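You operate a simulated robot arm through the tools that you are given. There is no shell and no other tool. Be economical: measure what you need, move in short steps, check, and stop when the job is done.

You are at the controls of a simulated robot arm. One attempt, no reset.

## Task
Count the grey towels on the table top, then put as many of the yoghurt tubs from the table top on the white tray.
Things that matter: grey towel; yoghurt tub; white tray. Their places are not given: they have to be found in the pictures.

The check looks at the end state, three seconds after you hand in, the way a careful person would. Anything else that was tipped, shoved, dropped, spilled or broken makes it a failure. Flat cloth is picked up by pressing the open fingertips on it (5 to 10 N) and closing them slowly along it; thin cloth reads only 2 to 8 mm in the jaws.

## Robot
A 7-joint arm with a two-finger parallel gripper, fixed in place. Base frame: the origin is at the foot of the arm, x ahead of it, y to its left, z up; the work surface is at about z = 750. Lengths are in mm, angles in degrees, forces in N, time in s.
With the tool pointing down near the work surface it reaches from about 200 to 680 mm from the base axis. Its first joint turns from -66.0 to 66.0 degrees. Payload 2.4 kg.
Tool frame: the origin (TCP) lies between the finger pads and is the grasp point; the fingertips stand 30 mm ahead of it; z points along the fingers, y is the line along which they close. The gripper opens to 94 mm. The fingers are 28 mm wide and 10 mm thick; the gripper's body (50 by 96 mm) begins 55 mm behind the TCP.
Orientation is that of the tool frame in the base frame, as a unit quaternion [x, y, z, w]. With the fingers straight down and closing along the base's y, the tool's x points along the base's -x, its y along +y and its z along -z.

## Interface
- The arm moves only by the tool arm_command. Its argument "targets" is a list of rows, each a list of 6 numbers: the shift along the base's x, y, z in mm, then the turn, a rotation vector about the base's x, y, z in degrees. In form: [[tx, ty, tz, rx, ry, rz], ...]. A call has 1 to 10 rows; each row shifts and turns the commanded pose from where the row before left it. "claw" is the finger opening in mm, from 0 to 94, set as the call begins (left out, the last holds). Rows are played at 5 a second. More than 50 mm and 8.6 degrees between two rows, or a gripper value outside its range, and nothing of the call is played. A pose out of reach is approached as far as the arm can. The call stops where the force on the tool passes 40 N (or 10 N more than at its start, if that is more) or the arm is blocked; 0.2 s more then pass. Each finger travels about 153 mm/s and halts on what it meets, pressing with about 35 N; the grip force reading is that of the motor and also rises with nothing between the fingers. The clock runs only during rows and for 0.2 s after the last one: add rows that do not move to give the fingers time. It gives the time, the measured TCP pose, the force on the tool (base axes), the opening and the grip force at its end, in the units of the frame above (readings bear some noise), and new pictures: "show" is both (left out), scene, wrist or none.
- Cameras (640 x 400 px; columns grow to the right, rows downward): "scene" is fixed at [44.8, 495.8, 1438]; the picture's right is [-0.55, -0.83, 0.00], its down [-0.62, 0.41, -0.67] and it looks along [0.56, -0.37, -0.74] (base axes); focal length 345 px, centre (320, 200). "wrist" rides on the gripper at [76, 14, -103] in the tool frame; the picture's right is [-0.18, 0.98, 0.00], its down [-0.75, -0.14, -0.64] and it looks along [-0.63, -0.12, 0.77] (tool axes); focal length 243 px, centre (320, 200).
- point_at(camera, pixels): for up to 12 pixels [column, row] of the newest picture of that camera ("zoom" is the newest enlarged one), the place [x, y, z] in the base frame of the surface seen there, good to about 3 mm, but the place of the scene camera against the robot may be out by one fixed shift of up to 18 mm in any direction. The clock stands still meanwhile.
- zoom(camera, box): a new picture of the part [left, top, right, bottom] of that camera's present view, enlarged. The clock stands still meanwhile.
- hand_in(): hands the job in; it is judged then, once.

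Work in short steps. Measure before you move; look again where a grasp or a placing could have gone wrong, and mend it. You have 60 turns and 170 pictures in all, those below and enlarged ones among them. Open the gripper and draw the arm clear of the work before you hand the job in, unless the task says otherwise; then end with one line.

The tools are called after "Call:" as a command line: name --pt "numbers of a row" for each row, then --argument value for the rest, lists and objects as JSON in quotes. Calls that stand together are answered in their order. arm_command: Moves the arm, as the interface text tells. Its arguments: {"type":"object","properties":{"targets":{"type":"array"},"claw":{"type":"number"},"show":{"type":"string","enum":["both","scene","wrist","none"]}},"required":["targets"]} The other tools are called the same way: point_at (camera, pixels) gives the place of the surface under pixels of a picture; zoom (camera, box) takes an enlarged picture of a part of a camera's view; hand_in () hands the job in.

At the start:

```text
t: 0.0
position: [386.7, 56.8, 1090.5]
tool_rot: [0.0, 1.0, 0.0, 0.0]
wrist_force: [-0.3, 0.2, 0.4]
opening: 94.3
gripper_force: 0.0
```

scene: 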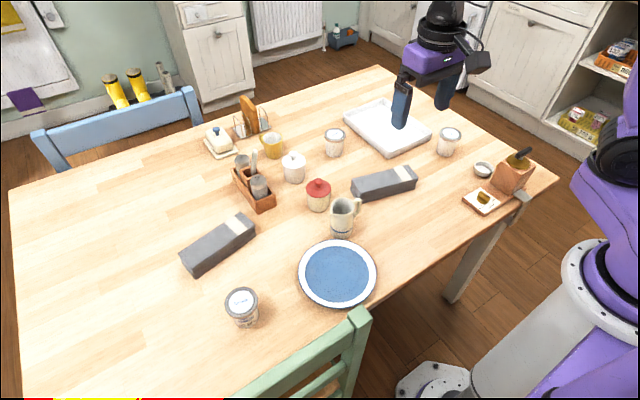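
wrist: 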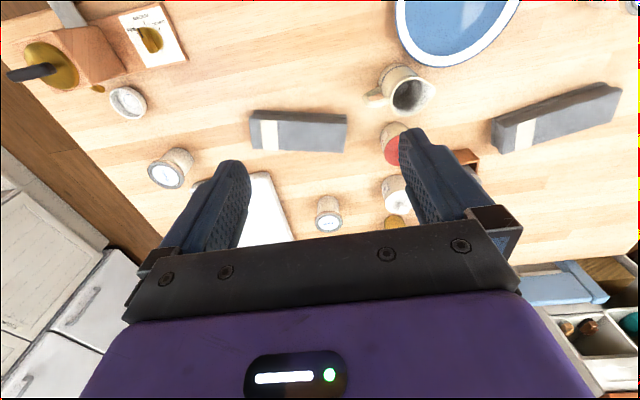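

Two grey folded towels seem visible, at (384,183) and (218,244), with tub candidates at (335,140), (449,140) and (243,305). I zoom in to check what they are.

Call:
zoom --camera "scene" --box '[300, 90, 540, 240]'

Call:
zoom --camera "scene" --box '[150, 190, 390, 340]'

Call:
zoom --camera "scene" --box '[180, 80, 380, 220]'

```text
2.67 times, centred on (420, 165) of scene
```

zoom: 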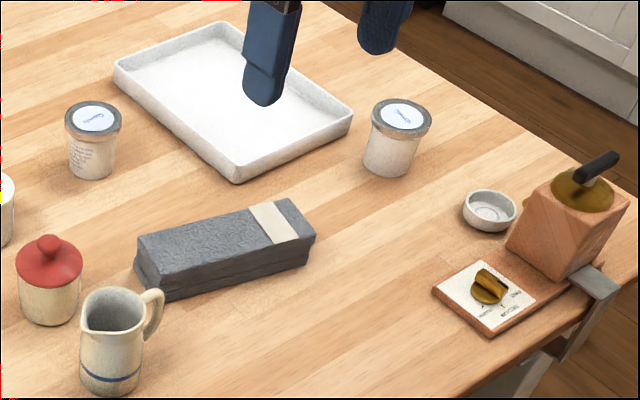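

```text
2.67 times, centred on (270, 265) of scene
```

zoom: 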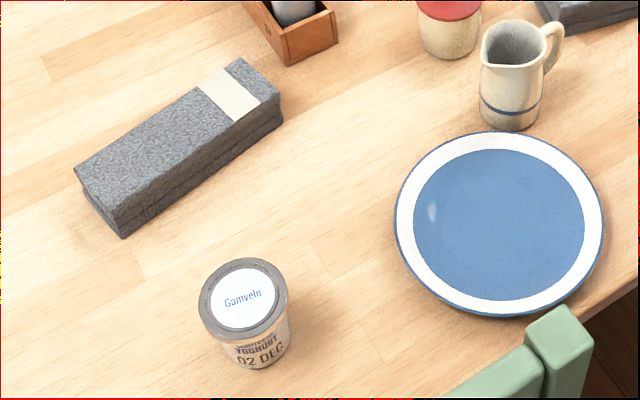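

```text
2.86 times, centred on (280, 150) of scene
```

zoom: 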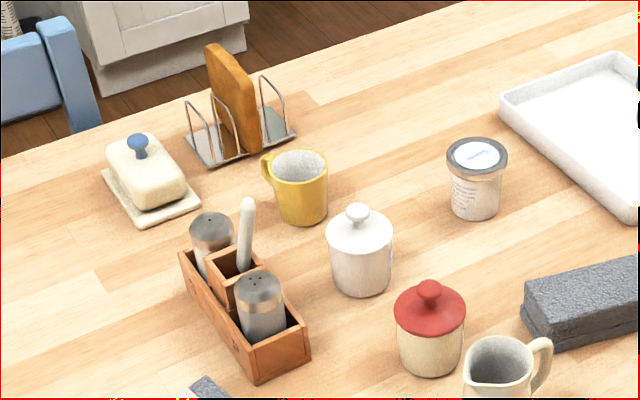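

Two grey towels so far. I check whether each tub really is yoghurt and measure the places of tubs and tray.

Call:
zoom --camera "scene" --box '[310, 115, 360, 165]'

Call:
zoom --camera "scene" --box '[424, 115, 474, 165]'

Call:
zoom --camera "wrist" --box '[130, 130, 210, 200]'

Call:
zoom --camera "wrist" --box '[290, 180, 370, 240]'

Call:
point_at --camera "scene" --pixels '[[335, 133], [334, 156], [450, 132], [446, 156], [344, 117], [388, 157], [432, 133], [383, 102], [385, 130], [242, 300], [384, 180], [410, 152]]'

Call:
point_at --camera "wrist" --pixels '[[166, 175], [328, 222], [267, 172], [293, 239], [275, 210], [299, 132]]'

```text
8.00 times, centred on (335, 140) of scene
```

zoom: 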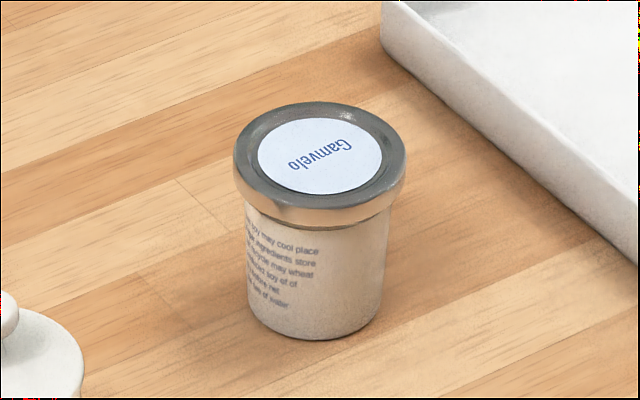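

```text
8.00 times, centred on (449, 140) of scene
```

zoom: 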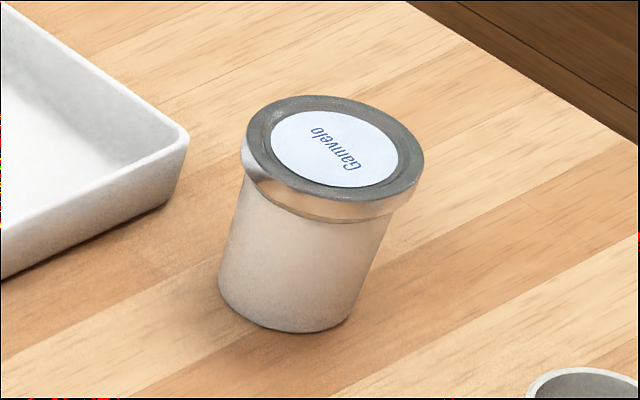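

```text
5.71 times, centred on (170, 165) of wrist
```

zoom: 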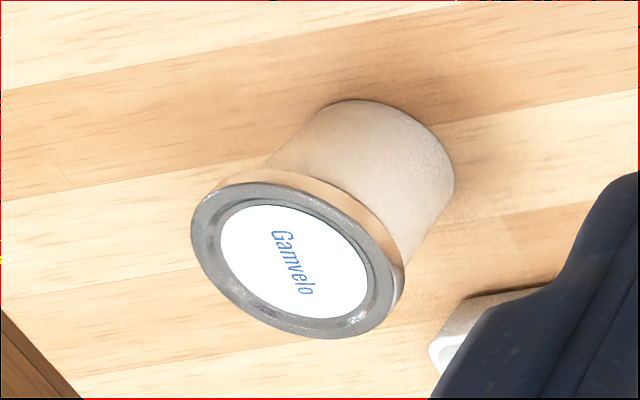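

```text
6.67 times, centred on (330, 210) of wrist
```

zoom: 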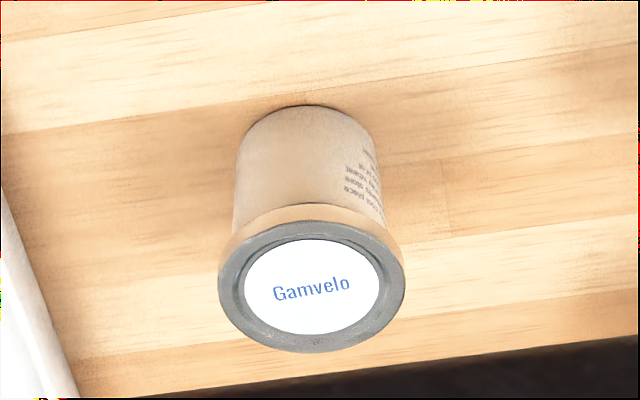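

```text
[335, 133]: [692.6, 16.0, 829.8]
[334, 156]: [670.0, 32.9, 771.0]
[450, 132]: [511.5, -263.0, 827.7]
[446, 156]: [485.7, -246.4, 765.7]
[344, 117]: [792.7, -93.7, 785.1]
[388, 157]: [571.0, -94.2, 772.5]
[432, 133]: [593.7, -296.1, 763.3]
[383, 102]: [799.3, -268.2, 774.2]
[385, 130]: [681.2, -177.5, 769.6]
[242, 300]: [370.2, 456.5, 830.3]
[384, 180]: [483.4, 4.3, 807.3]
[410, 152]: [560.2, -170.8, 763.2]
```

```text
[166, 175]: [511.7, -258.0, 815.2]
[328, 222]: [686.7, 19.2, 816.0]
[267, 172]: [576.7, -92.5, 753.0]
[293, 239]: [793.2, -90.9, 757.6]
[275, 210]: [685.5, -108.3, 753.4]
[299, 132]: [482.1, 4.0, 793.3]
```

Labels match on all three tubs ("Gamvelo", one showing YOGHURT). The tub at (335,140) is at a radius of about 690, beyond reach, so I favour those at (449,140) and (243,305). I measure the green chair and the surroundings of the latter, and the tray's edges.

Call:
point_at --camera "scene" --pixels '[[358, 314], [350, 325], [300, 360], [230, 397], [181, 255], [193, 273], [255, 236], [299, 285], [228, 297], [258, 297], [242, 288], [242, 313]]'

Call:
arm_command --pt "0 40 0 0 0 6" --pt "0 40 0 0 0 6" --pt "0 40 0 0 0 6" --pt "0 40 0 0 0 6" --pt "0 40 0 0 0 6" --pt "0 40 0 0 0 6" --pt "-20 40 0 0 0 4" --pt "-40 20 0 0 0 0" --claw 94

```text
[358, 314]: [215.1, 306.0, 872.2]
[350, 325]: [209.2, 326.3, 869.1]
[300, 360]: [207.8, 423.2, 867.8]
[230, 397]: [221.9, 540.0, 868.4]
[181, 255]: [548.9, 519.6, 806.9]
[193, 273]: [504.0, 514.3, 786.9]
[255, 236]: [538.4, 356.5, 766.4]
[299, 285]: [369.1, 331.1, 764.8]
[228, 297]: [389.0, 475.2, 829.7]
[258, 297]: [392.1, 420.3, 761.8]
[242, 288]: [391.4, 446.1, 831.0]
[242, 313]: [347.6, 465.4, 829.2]
```

```text
t: 1.8
position: [328.3, 359.8, 1091.1]
tool_rot: [-0.342, 0.94, 0.0, 0.0]
wrist_force: [-0.6, 0.6, 0.9]
opening: 94.2
gripper_force: 0.0
```

scene: 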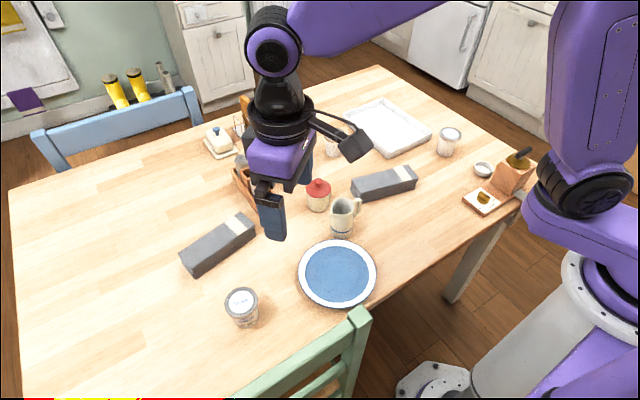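
wrist: 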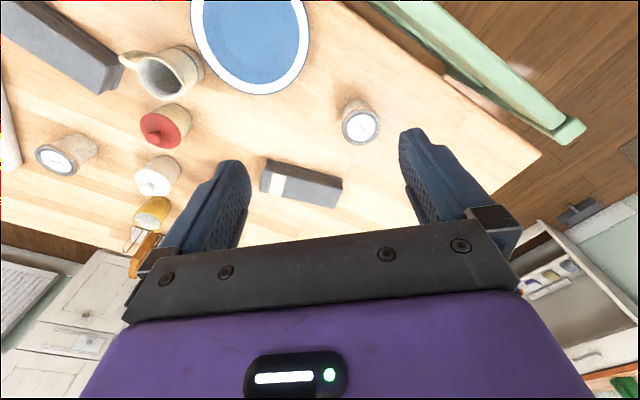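

Wrist view shows the table corner with no further towels: the count is 2. I measure the tub at (361,126) in the wrist picture.

Call:
point_at --camera "wrist" --pixels '[[361, 126], [344, 127], [378, 126], [361, 143], [355, 100], [315, 182], [273, 187]]'

Call:
zoom --camera "wrist" --box '[320, 80, 400, 160]'

Call:
point_at --camera "zoom" --pixels '[[320, 200]]'

```text
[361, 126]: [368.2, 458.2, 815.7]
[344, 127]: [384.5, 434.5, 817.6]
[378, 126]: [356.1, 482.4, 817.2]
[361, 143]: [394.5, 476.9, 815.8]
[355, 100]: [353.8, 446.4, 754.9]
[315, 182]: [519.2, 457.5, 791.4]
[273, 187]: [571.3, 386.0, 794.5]
```

```text
5.00 times, centred on (360, 120) of wrist
```

zoom: 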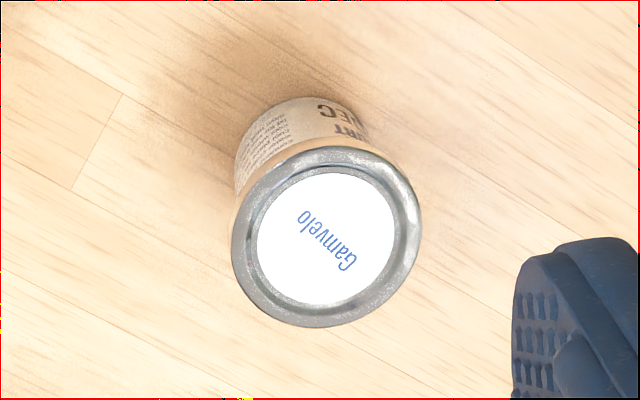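

```text
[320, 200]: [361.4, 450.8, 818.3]
```

The lid centre is at about (370, 459, 817), 58 mm wide. I go above it and down to z about 900.

Call:
arm_command --pt "21 45 0 0 0 0" --pt "20.7 45 0 0 0 0" --pt "0 9.2 -40 0 0 0" --pt "0 0 -45 0 0 0" --pt "0 0 -45 0 0 0" --pt "0 0 -45 0 0 0" --pt "0 0 -16 0 0 0"

```text
t: 3.4
position: [369.4, 455.9, 901.1]
tool_rot: [-0.342, 0.94, 0.0, 0.0]
wrist_force: [0.0, -0.6, 0.3]
opening: 93.8
gripper_force: 0.1
```

scene: 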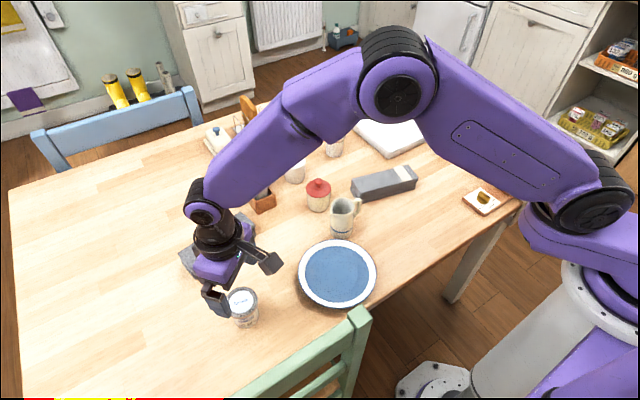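
wrist: 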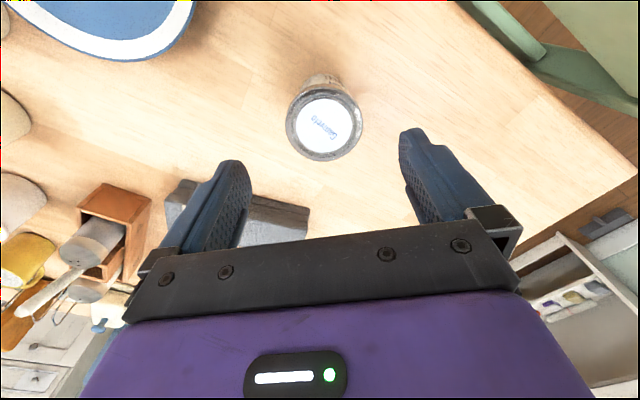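

The tub is between the fingers; I check its lid centre at (325,121).

Call:
point_at --camera "wrist" --pixels '[[325, 121], [288, 126], [361, 119], [324, 90], [325, 157]]'

```text
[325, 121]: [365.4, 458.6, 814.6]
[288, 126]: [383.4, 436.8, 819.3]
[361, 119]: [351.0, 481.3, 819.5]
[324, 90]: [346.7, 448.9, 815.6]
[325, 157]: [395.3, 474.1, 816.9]
```

Centre about (368.5, 460). I shift slightly, descend to z about 803, and then close.

Call:
arm_command --pt "-0.5 3.5 -30 0 0 0" --pt "0 0 -30 0 0 0" --pt "0 0 -25 0 0 0" --pt "0 0 -14 0 0 0" --pt "0 0 0 0 0 0"

Call:
arm_command --pt "0 0 0 0 0 0" --pt "0 0 0 0 0 0" --pt "0 0 0 0 0 0" --claw 45

```text
t: 4.6
position: [367.0, 458.2, 801.9]
tool_rot: [-0.342, 0.94, 0.0, 0.0]
wrist_force: [0.3, -0.2, -0.4]
opening: 94.0
gripper_force: 0.1
```

scene: 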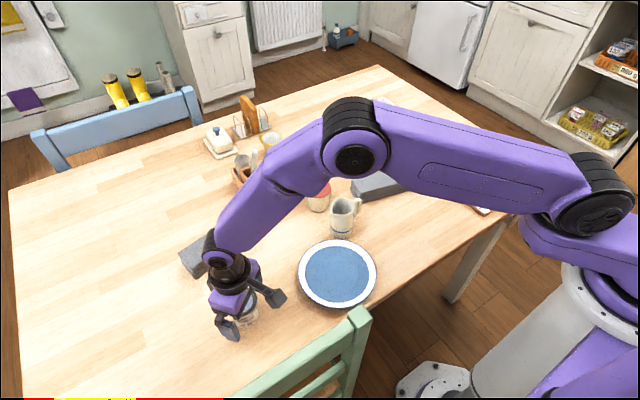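
wrist: 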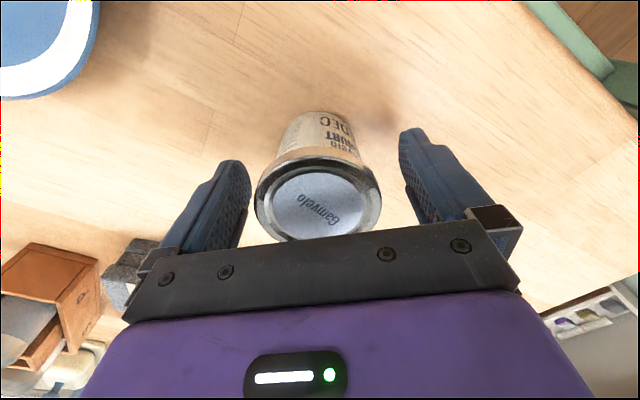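

```text
t: 5.4
position: [367.4, 459.4, 802.9]
tool_rot: [-0.342, 0.94, 0.0, -0.001]
wrist_force: [1.4, 0.5, 0.9]
opening: 65.2
gripper_force: 34.8
```

scene: 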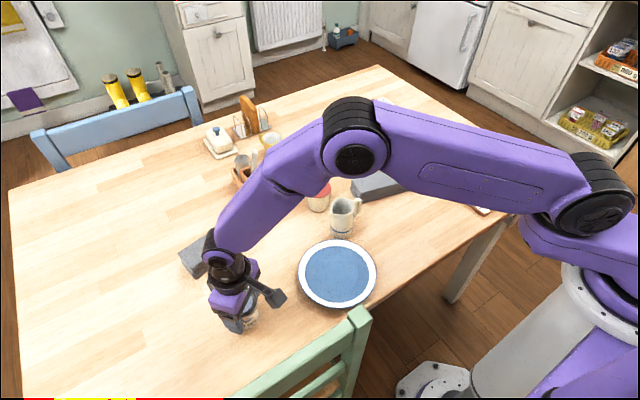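
wrist: 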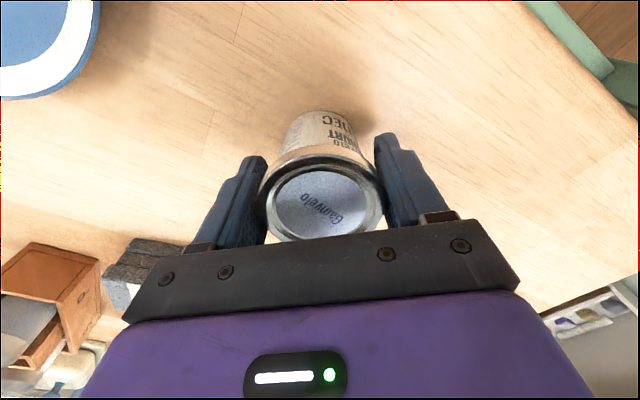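

The tub is held (65 mm, 35 N). I lift it to z about 990 and carry it towards the tray, unwinding the yaw.

Call:
arm_command --pt "0 0 20 0 0 0" --pt "0 0 40 0 0 0" --pt "0 0 45 0 0 0" --pt "0 0 45 0 0 0" --pt "0 0 40 0 0 0" --pt "5 -40 0 0 0 -5" --pt "10 -45 0 0 0 -5" --pt "10 -45 0 0 0 -5" --pt "10 -45 0 0 0 -5" --pt "10 -45 0 0 0 -5"

Call:
arm_command --pt "10 -45 0 0 0 -5" --pt "10 -45 0 0 0 -5" --pt "10 -45 0 0 0 -5" --pt "10 -45 0 0 0 -5" --pt "15 -45 0 0 0 -5" --pt "15 -45 0 0 0 -5" --pt "15 -45 0 0 0 -5" --pt "15 -45 0 0 0 0" --pt "20 0 0 0 0 0" --pt "0 0 0 0 0 0"

```text
t: 7.6
position: [411.9, 236.5, 990.3]
tool_rot: [-0.13, 0.992, -0.001, -0.001]
wrist_force: [-0.2, -0.1, -1.5]
opening: 65.1
gripper_force: 34.8
```

scene: 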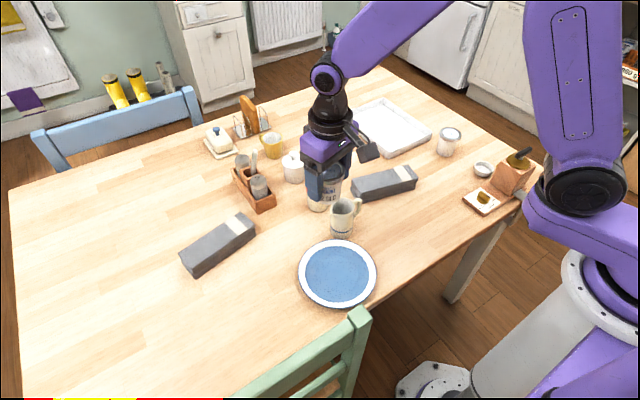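
wrist: 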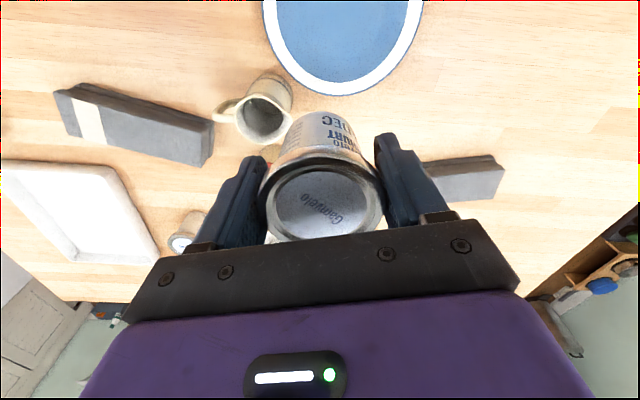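

```text
t: 9.8
position: [529.3, -122.4, 991.8]
tool_rot: [0.175, 0.985, 0.0, 0.0]
wrist_force: [-0.4, 0.7, -1.6]
opening: 65.4
gripper_force: 35.2
```

scene: 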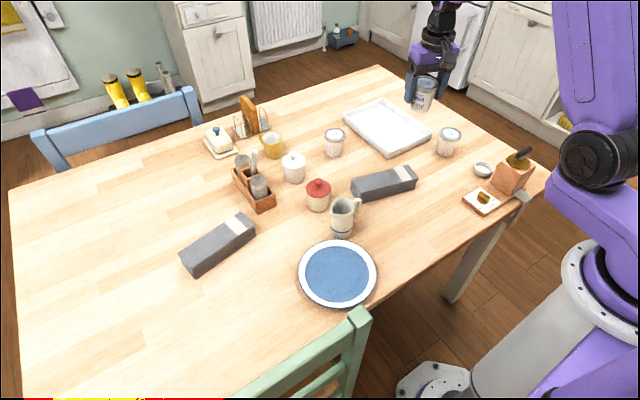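
wrist: 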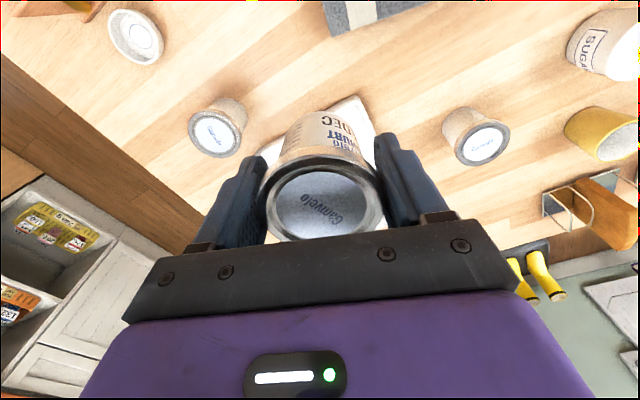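

Tub held and near the tray, now unobstructed in the scene view. I measure the tray's rim and floor carefully with a zoom.

Call:
zoom --camera "scene" --box '[325, 85, 485, 185]'

Call:
point_at --camera "zoom" --pixels '[[253, 284], [260, 262], [255, 246], [418, 184], [410, 170], [424, 203], [78, 130], [100, 135], [218, 65], [225, 76], [330, 205], [250, 170]]'

```text
4.00 times, centred on (405, 135) of scene
```

zoom: 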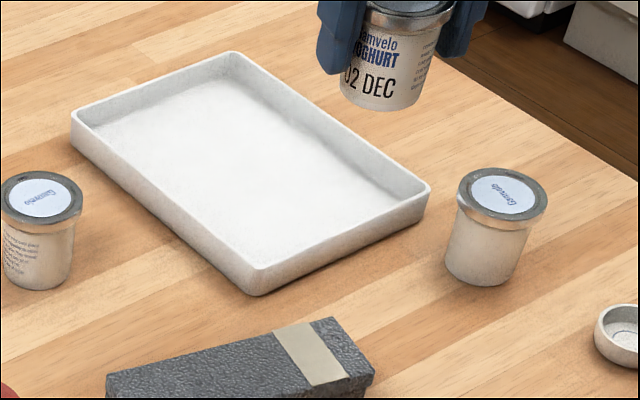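

```text
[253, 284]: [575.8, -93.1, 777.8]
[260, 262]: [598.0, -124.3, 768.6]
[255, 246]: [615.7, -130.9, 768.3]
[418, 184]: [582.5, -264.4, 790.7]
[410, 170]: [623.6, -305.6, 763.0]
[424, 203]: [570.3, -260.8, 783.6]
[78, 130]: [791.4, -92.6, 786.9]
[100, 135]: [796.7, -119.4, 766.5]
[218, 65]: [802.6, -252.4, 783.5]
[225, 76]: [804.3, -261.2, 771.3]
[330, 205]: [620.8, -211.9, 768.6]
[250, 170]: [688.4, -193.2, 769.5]
```

Tray floor at z≈755, rim ≈775, inside about x 590–795, y −100 to −257. I take the tub to about (655,−147) at z≈870 first.

Call:
arm_command --pt "25 -5 -20 0 0 0" --pt "25 -5 -25 0 0 0" --pt "25 -5 -25 0 0 0" --pt "25 -5 -25 0 0 0" --pt "25 -5 -25 0 0 0" --pt "0 0 0 0 0 0"

```text
t: 11.2
position: [658.0, -146.8, 870.1]
tool_rot: [0.174, 0.985, 0.0, -0.002]
wrist_force: [-0.4, 0.8, -1.0]
opening: 65.3
gripper_force: 35.2
```

scene: 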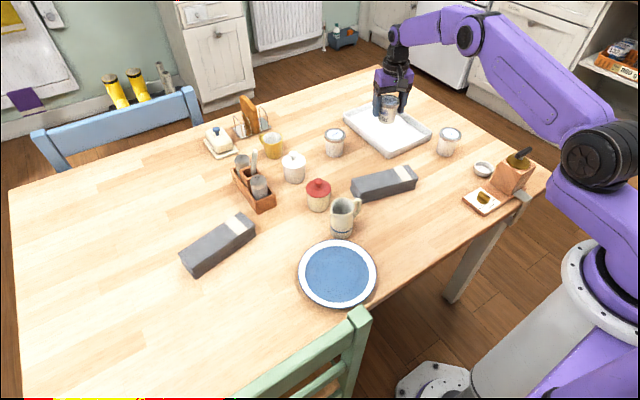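
wrist: 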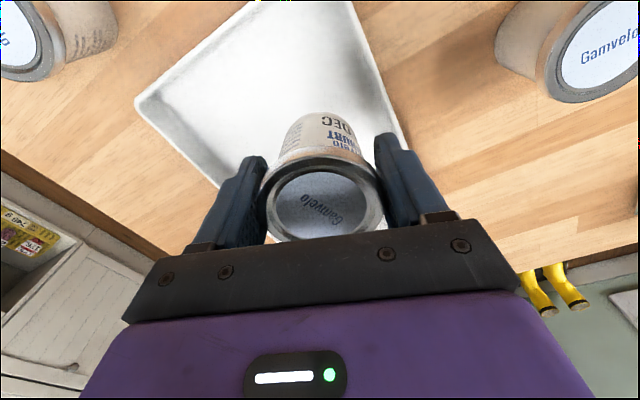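

Reach is fine. I check the tray's rim at the finger's side in the wrist view.

Call:
point_at --camera "wrist" --pixels '[[380, 80], [372, 80], [398, 128], [390, 115], [145, 105], [220, 180], [300, 90], [360, 30]]'

Call:
zoom --camera "wrist" --box '[240, 20, 440, 145]'

```text
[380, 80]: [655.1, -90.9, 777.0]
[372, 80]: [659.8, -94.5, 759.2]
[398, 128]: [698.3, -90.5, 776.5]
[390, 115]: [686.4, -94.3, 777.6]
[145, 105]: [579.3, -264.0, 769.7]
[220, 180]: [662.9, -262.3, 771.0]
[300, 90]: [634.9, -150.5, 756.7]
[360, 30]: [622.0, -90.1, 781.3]
```

```text
3.20 times, centred on (340, 82) of wrist
```

zoom: 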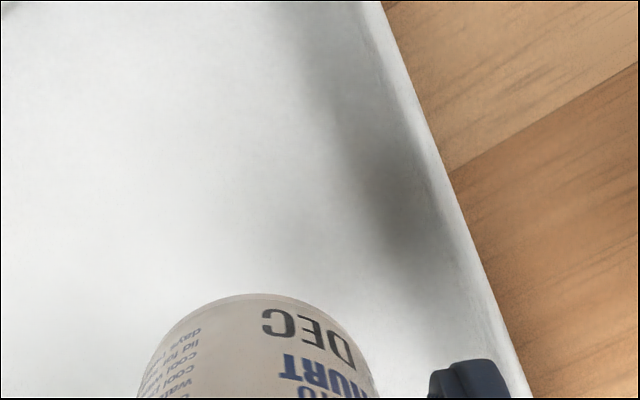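

Rim at y≈−91 and −262, so −147 is good. I lower slowly to z≈811.

Call:
arm_command --pt "0 0 -25 0 0 0" --pt "0 0 -20 0 0 0" --pt "0 0 -10 0 0 0" --pt "0 0 -3 0 0 0" --pt "0 0 0 0 0 0" --show "none"

```text
t: 12.4
position: [657.4, -145.1, 813.5]
tool_rot: [0.174, 0.985, 0.001, 0.0]
wrist_force: [0.3, -0.2, -1.7]
opening: 65.0
gripper_force: 35.0
```

No contact yet; I lower in 1–2 mm rows watching the force.

Call:
arm_command --pt "0 0 -2 0 0 0" --pt "0 0 -1 0 0 0" --pt "0 0 0 0 0 0"

```text
t: 13.2
position: [657.6, -145.0, 811.0]
tool_rot: [0.173, 0.985, -0.001, 0.0]
wrist_force: [-0.4, 0.0, -0.8]
opening: 65.4
gripper_force: 34.6
```

scene: 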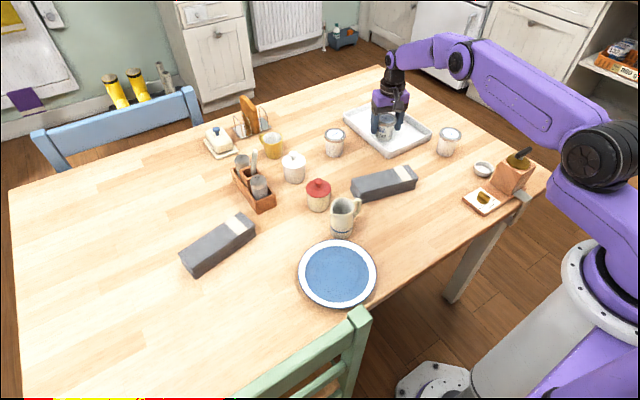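
wrist: 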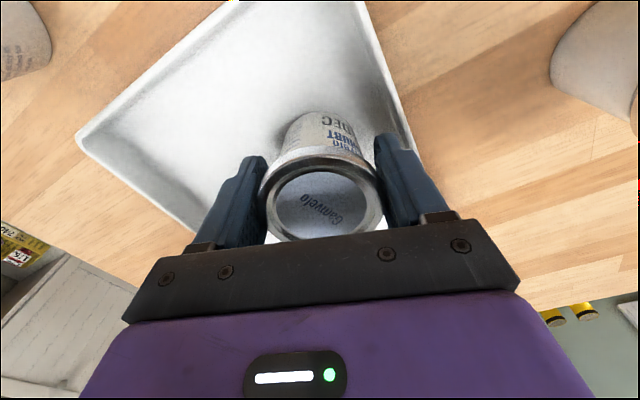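

Still weight-like force. I continue by 1 mm rows until contact.

Call:
arm_command --pt "0 0 -1 0 0 0" --pt "0 0 -1 0 0 0" --pt "0 0 0 0 0 0" --show "none"

```text
t: 14.0
position: [657.1, -145.2, 808.1]
tool_rot: [0.174, 0.985, 0.001, 0.001]
wrist_force: [-0.3, 0.6, -1.5]
opening: 65.1
gripper_force: 34.7
```

Commanded z is about 808.6 with no contact yet; further down slightly.

Call:
arm_command --pt "0 0 -1 0 0 0" --pt "0 0 -1 0 0 0" --pt "0 0 0 0 0 0" --show "none"

```text
t: 14.8
position: [657.8, -145.6, 807.1]
tool_rot: [0.174, 0.985, 0.0, 0.001]
wrist_force: [-3.0, 0.3, 9.3]
opening: 65.1
gripper_force: 35.1
```

Contact (9 N): the tub stands on the tray floor. I open to 76 mm and rise straight up.

Call:
arm_command --pt "0 0 0.5 0 0 0" --pt "0 0 0 0 0 0" --pt "0 0 0 0 0 0" --claw 75

Call:
arm_command --pt "0 0 15 0 0 0" --pt "0 0 30 0 0 0" --pt "0 0 40 0 0 0" --pt "-20 -10 40 0 0 0" --pt "-30 -20 30 0 0 0" --pt "-30 -20 10 0 0 0" --pt "-30 -20 0 0 0 0" --pt "-30 -20 0 0 0 0"

```text
t: 15.6
position: [657.4, -144.9, 805.6]
tool_rot: [0.174, 0.985, 0.001, 0.001]
wrist_force: [0.6, 0.0, -0.4]
opening: 74.9
gripper_force: 0.1
```

scene: 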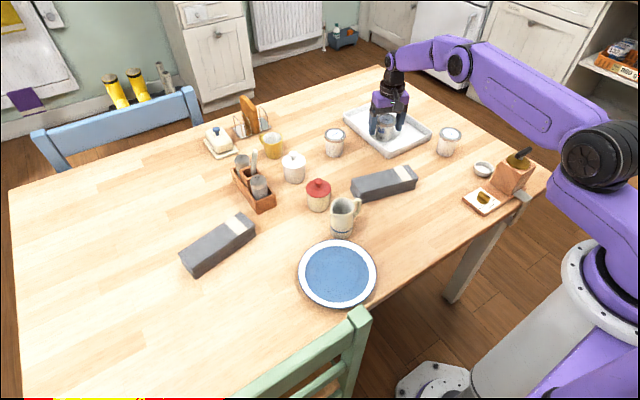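
wrist: 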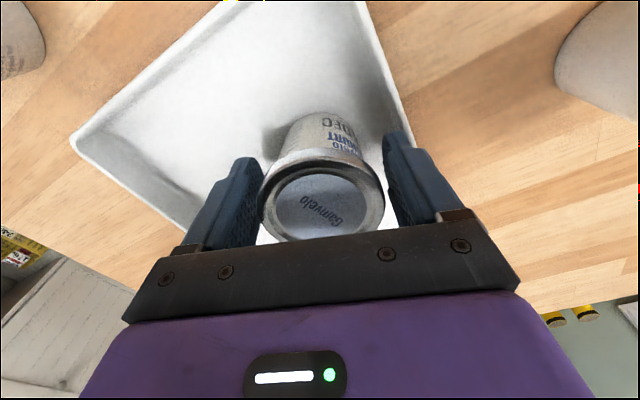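

```text
t: 17.4
position: [516.8, -235.0, 972.2]
tool_rot: [0.175, 0.985, 0.001, 0.0]
wrist_force: [-0.3, 0.2, -0.8]
opening: 75.1
gripper_force: 0.1
```

scene: 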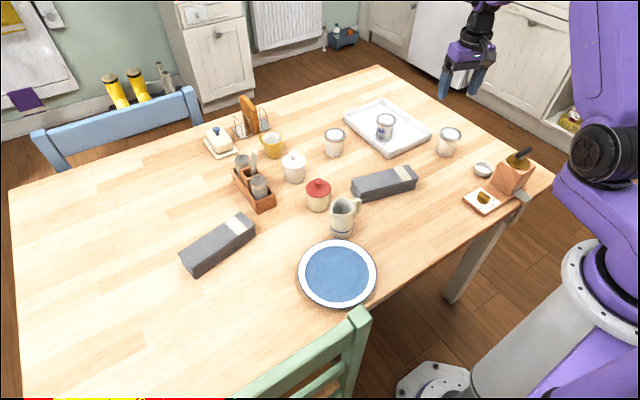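
wrist: 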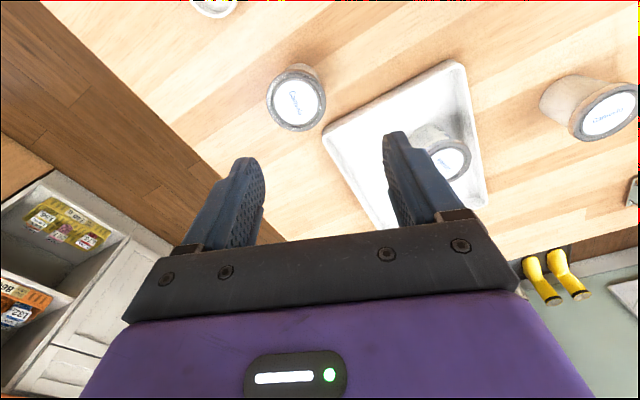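

The first tub stands in the tray at (385,125). I measure the second at (296,103) in the wrist view.

Call:
point_at --camera "wrist" --pixels '[[296, 103], [268, 103], [323, 103], [296, 129], [296, 78], [345, 165], [327, 140], [449, 161]]'

Call:
zoom --camera "wrist" --box '[246, 50, 346, 150]'

Call:
point_at --camera "zoom" --pixels '[[320, 200]]'

```text
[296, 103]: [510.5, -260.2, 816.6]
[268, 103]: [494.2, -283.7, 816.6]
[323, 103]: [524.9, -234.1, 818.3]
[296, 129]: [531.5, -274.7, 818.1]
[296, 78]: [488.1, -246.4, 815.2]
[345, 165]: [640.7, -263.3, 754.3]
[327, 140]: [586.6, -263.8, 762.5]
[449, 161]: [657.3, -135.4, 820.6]
```

```text
4.00 times, centred on (296, 100) of wrist
```

zoom: 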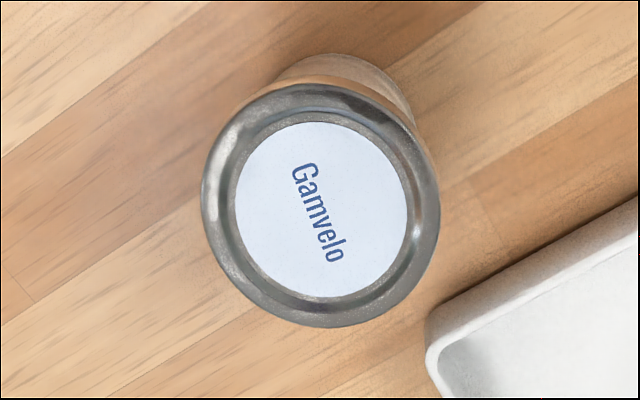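

```text
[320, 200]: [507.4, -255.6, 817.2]
```

Centre about (509.5, −259). I open wide, move above and come down to z≈870.

Call:
arm_command --pt "-7.5 -24 -10 0 0 0" --pt "0 0 -45 0 0 0" --pt "0 0 -40 0 0 0" --pt "0 0 -7 0 0 0" --pt "0 0 0 0 0 0" --claw 94 --show "wrist"

Call:
point_at --camera "wrist" --pixels '[[320, 140], [290, 140], [350, 140]]'

```text
t: 18.6
position: [509.8, -258.4, 869.7]
tool_rot: [0.173, 0.985, 0.0, 0.001]
wrist_force: [0.3, 0.0, -0.5]
opening: 94.0
gripper_force: 0.1
```

wrist: 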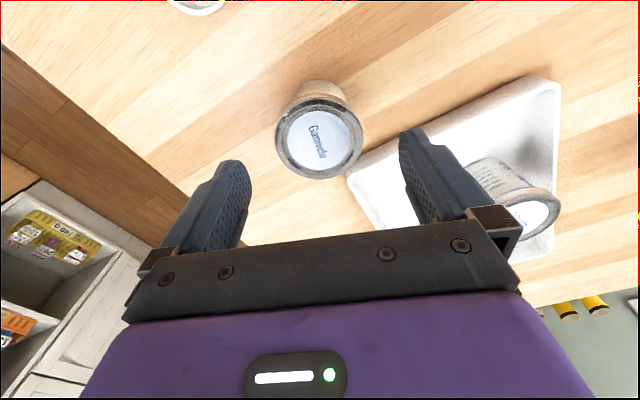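

```text
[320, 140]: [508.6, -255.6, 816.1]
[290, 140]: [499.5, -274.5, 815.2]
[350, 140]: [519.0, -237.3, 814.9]
```

Well centred. I descend to z≈808 and close.

Call:
arm_command --pt "0 -1 -25 0 0 0" --pt "0 0 -25 0 0 0" --pt "0 0 -11.5 0 0 0" --pt "0 0 0 0 0 0" --show "none"

Call:
arm_command --pt "0 0 0 0 0 0" --pt "0 0 0 0 0 0" --pt "0 0 0 0 0 0" --claw 45

```text
t: 19.6
position: [510.1, -260.2, 807.7]
tool_rot: [0.173, 0.985, 0.0, 0.0]
wrist_force: [0.6, 0.1, -0.3]
opening: 93.9
gripper_force: 0.2
```

```text
t: 20.4
position: [509.0, -259.3, 808.9]
tool_rot: [0.174, 0.985, 0.0, -0.001]
wrist_force: [0.2, -0.1, 0.0]
opening: 63.8
gripper_force: 34.7
```

scene: 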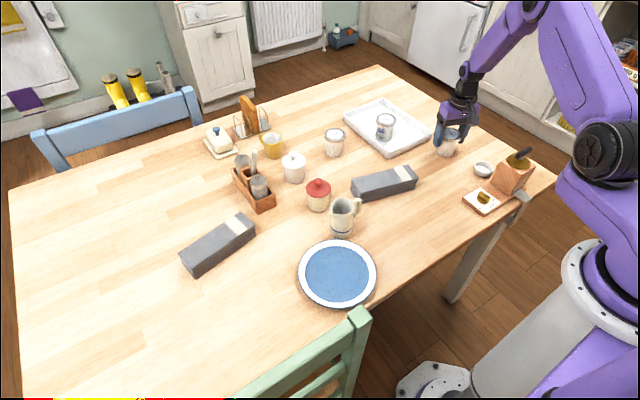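
wrist: 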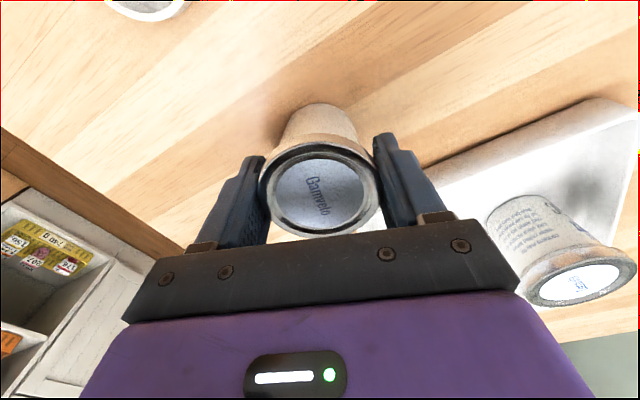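

Held (64 mm). I lift to z≈920, turn +35° so the fingers keep clear of the first tub, and move above (620,−219).

Call:
arm_command --pt "0 0 20 0 0 0" --pt "0 0 45 0 0 0" --pt "0 0 45 0 0 7" --pt "20 8 0 0 0 7" --pt "30 10 0 0 0 7" --pt "30 10 0 0 0 7" --pt "30.5 12.5 0 0 0 7" --pt "0 0 -30 0 0 0" --pt "0 0 0 0 0 0"

```text
t: 22.4
position: [621.2, -220.0, 888.3]
tool_rot: [-0.13, 0.991, 0.0, 0.0]
wrist_force: [-0.2, 0.8, -1.7]
opening: 63.7
gripper_force: 35.1
```

scene: 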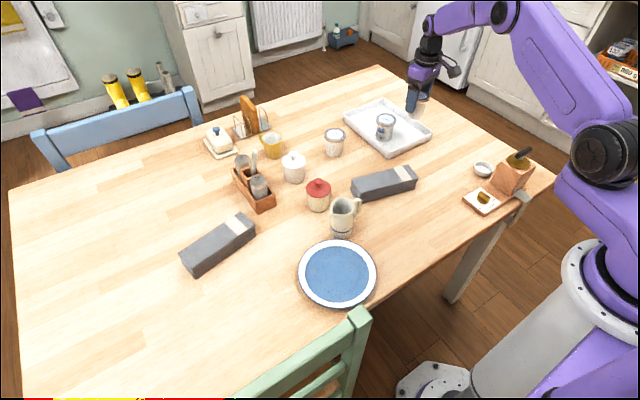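
wrist: 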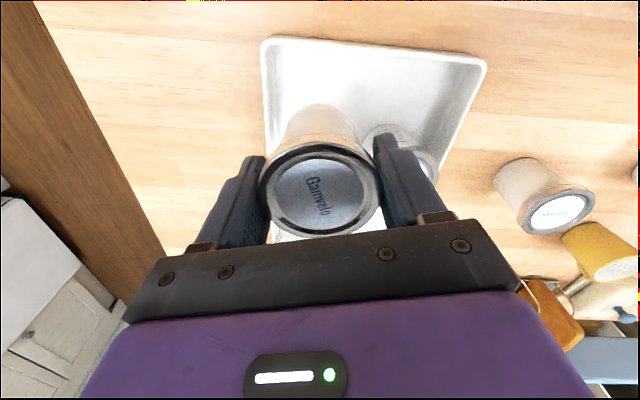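

Above the free part of the tray. I lower to z≈816.

Call:
arm_command --pt "0 0 -30 0 0 0" --pt "0 0 -25 0 0 0" --pt "0 0 -12 0 0 0" --pt "0 0 -5 0 0 0" --pt "0 0 0 0 0 0"

```text
t: 23.6
position: [621.0, -219.7, 817.0]
tool_rot: [-0.131, 0.991, 0.0, 0.0]
wrist_force: [0.5, -0.4, -1.1]
opening: 63.8
gripper_force: 34.8
```

scene: 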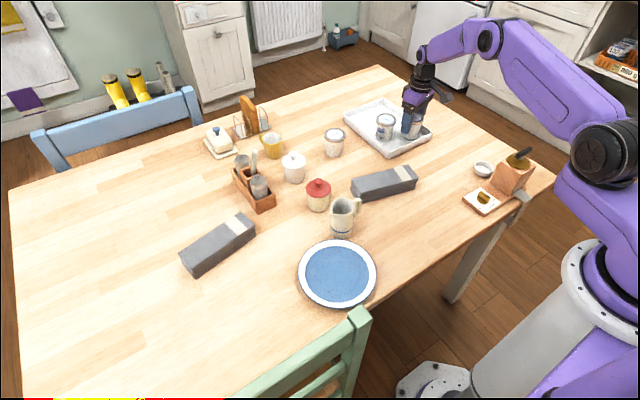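
wrist: 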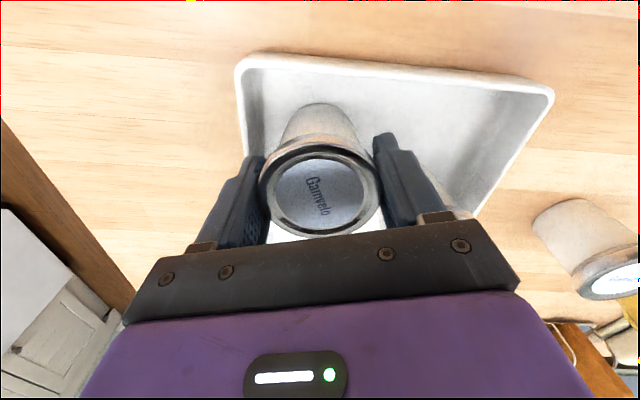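

Clear on all sides. I lower the last millimetres until contact.

Call:
arm_command --pt "0 0 -1.5 0 0 0" --pt "0 0 -1 0 0 0" --pt "0 0 -1 0 0 0" --pt "0 0 0 0 0 0" --show "none"

```text
t: 24.6
position: [621.6, -219.4, 814.0]
tool_rot: [-0.13, 0.992, 0.001, 0.0]
wrist_force: [-2.0, 0.8, 5.7]
opening: 63.5
gripper_force: 35.2
```

Contact (6 N). I open to 74 mm, then rise straight up and withdraw.

Call:
arm_command --pt "0 0 0 0 0 0" --pt "0 0 0 0 0 0" --pt "0 0 0 0 0 0" --claw 74

Call:
arm_command --pt "0 0 15 0 0 0" --pt "0 0 30 0 0 0" --pt "0 0 40 0 0 0" --pt "0 0 45 0 0 0" --pt "-30 10 30 0 0 0" --pt "-40 20 20 0 0 0" --pt "-40 30 20 0 0 0" --pt "-40 30 0 0 0 0" --pt "-40 30 0 0 0 0"

```text
t: 25.4
position: [622.2, -220.0, 812.2]
tool_rot: [-0.13, 0.992, 0.0, 0.0]
wrist_force: [0.0, -0.8, -0.3]
opening: 73.6
gripper_force: 0.1
```

scene: 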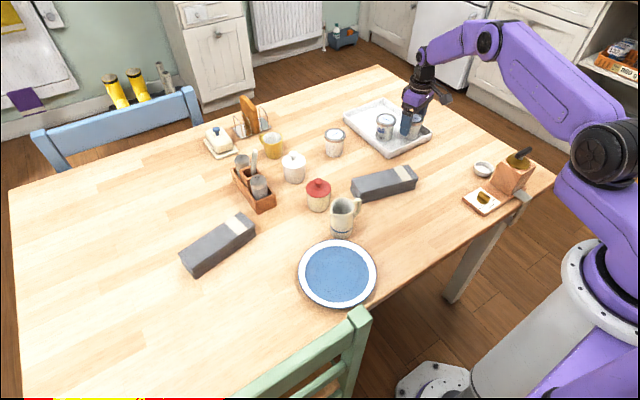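
wrist: 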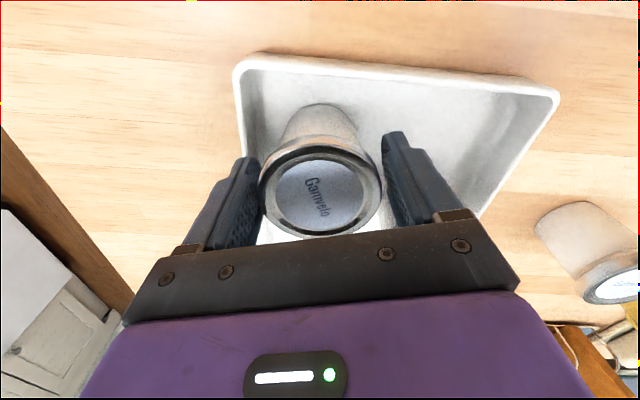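

```text
refused: row 7 steps farther than a row can; nothing moved
```

The withdrawal was refused because one row was too long; I repeat it with shorter rows.

Call:
arm_command --pt "0 0 15 0 0 0" --pt "0 0 30 0 0 0" --pt "0 0 40 0 0 0" --pt "0 0 40 0 0 0" --pt "-30 10 30 0 0 0" --pt "-40 20 15 0 0 0" --pt "-35 25 15 0 0 0" --pt "-35 25 0 0 0 0" --pt "-35 25 0 0 0 0"

Call:
zoom --camera "scene" --box '[310, 80, 510, 205]'

```text
t: 27.4
position: [445.9, -115.1, 998.6]
tool_rot: [-0.13, 0.991, 0.0, 0.0]
wrist_force: [-0.5, 0.6, 0.3]
opening: 74.0
gripper_force: 0.1
```

scene: 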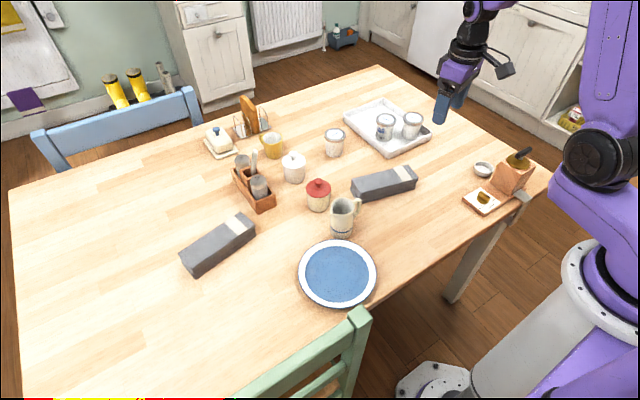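
wrist: 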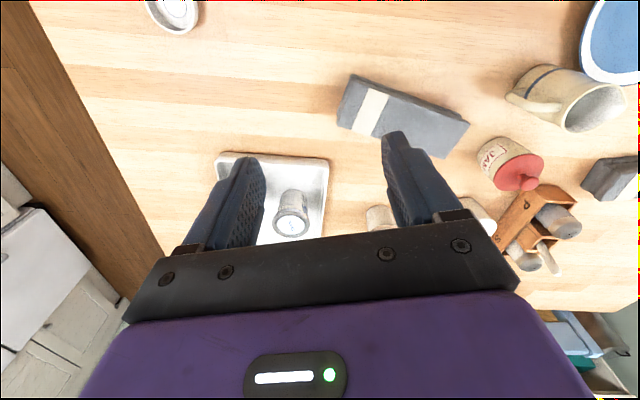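

```text
3.20 times, centred on (410, 142) of scene
```

zoom: 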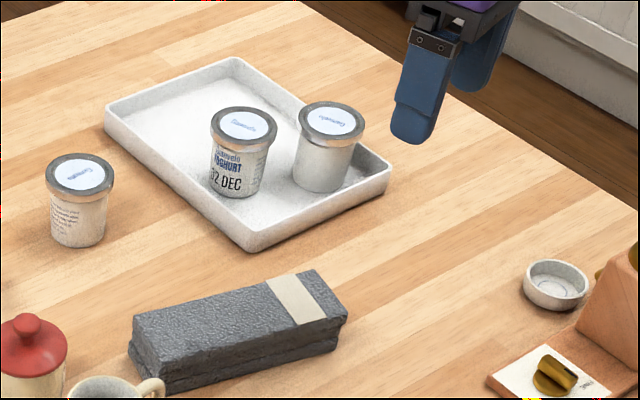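

Two tubs stand upright in the tray, matching the two grey towels. Nothing else has been disturbed. The arm is clear, so I open the gripper fully and then hand in.

Call:
arm_command --pt "-20 10 30 0 0 0" --pt "0 0 0 0 0 0" --claw 94 --show "scene"

Call:
hand_in

```text
t: 28.0
position: [425.4, -105.2, 1029.4]
tool_rot: [-0.13, 0.991, 0.0, -0.001]
wrist_force: [0.4, -0.3, -0.3]
opening: 94.2
gripper_force: 0.0
```

scene: 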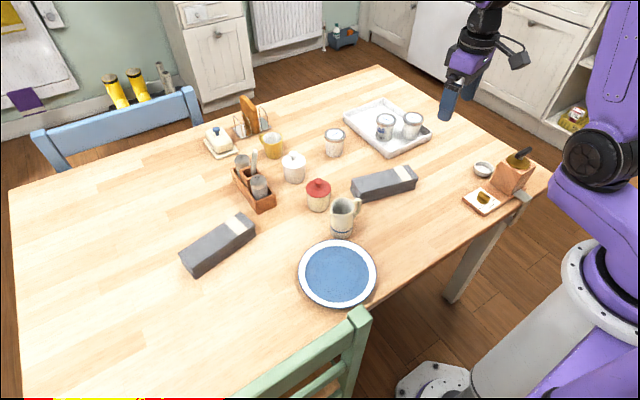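

```text
The job is handed in.
```

I counted two grey towels and put two tubs upright on the white tray; I read "YOGHURT" on only one of them, and took the other for yoghurt from its matching "Gamvelo" lid.
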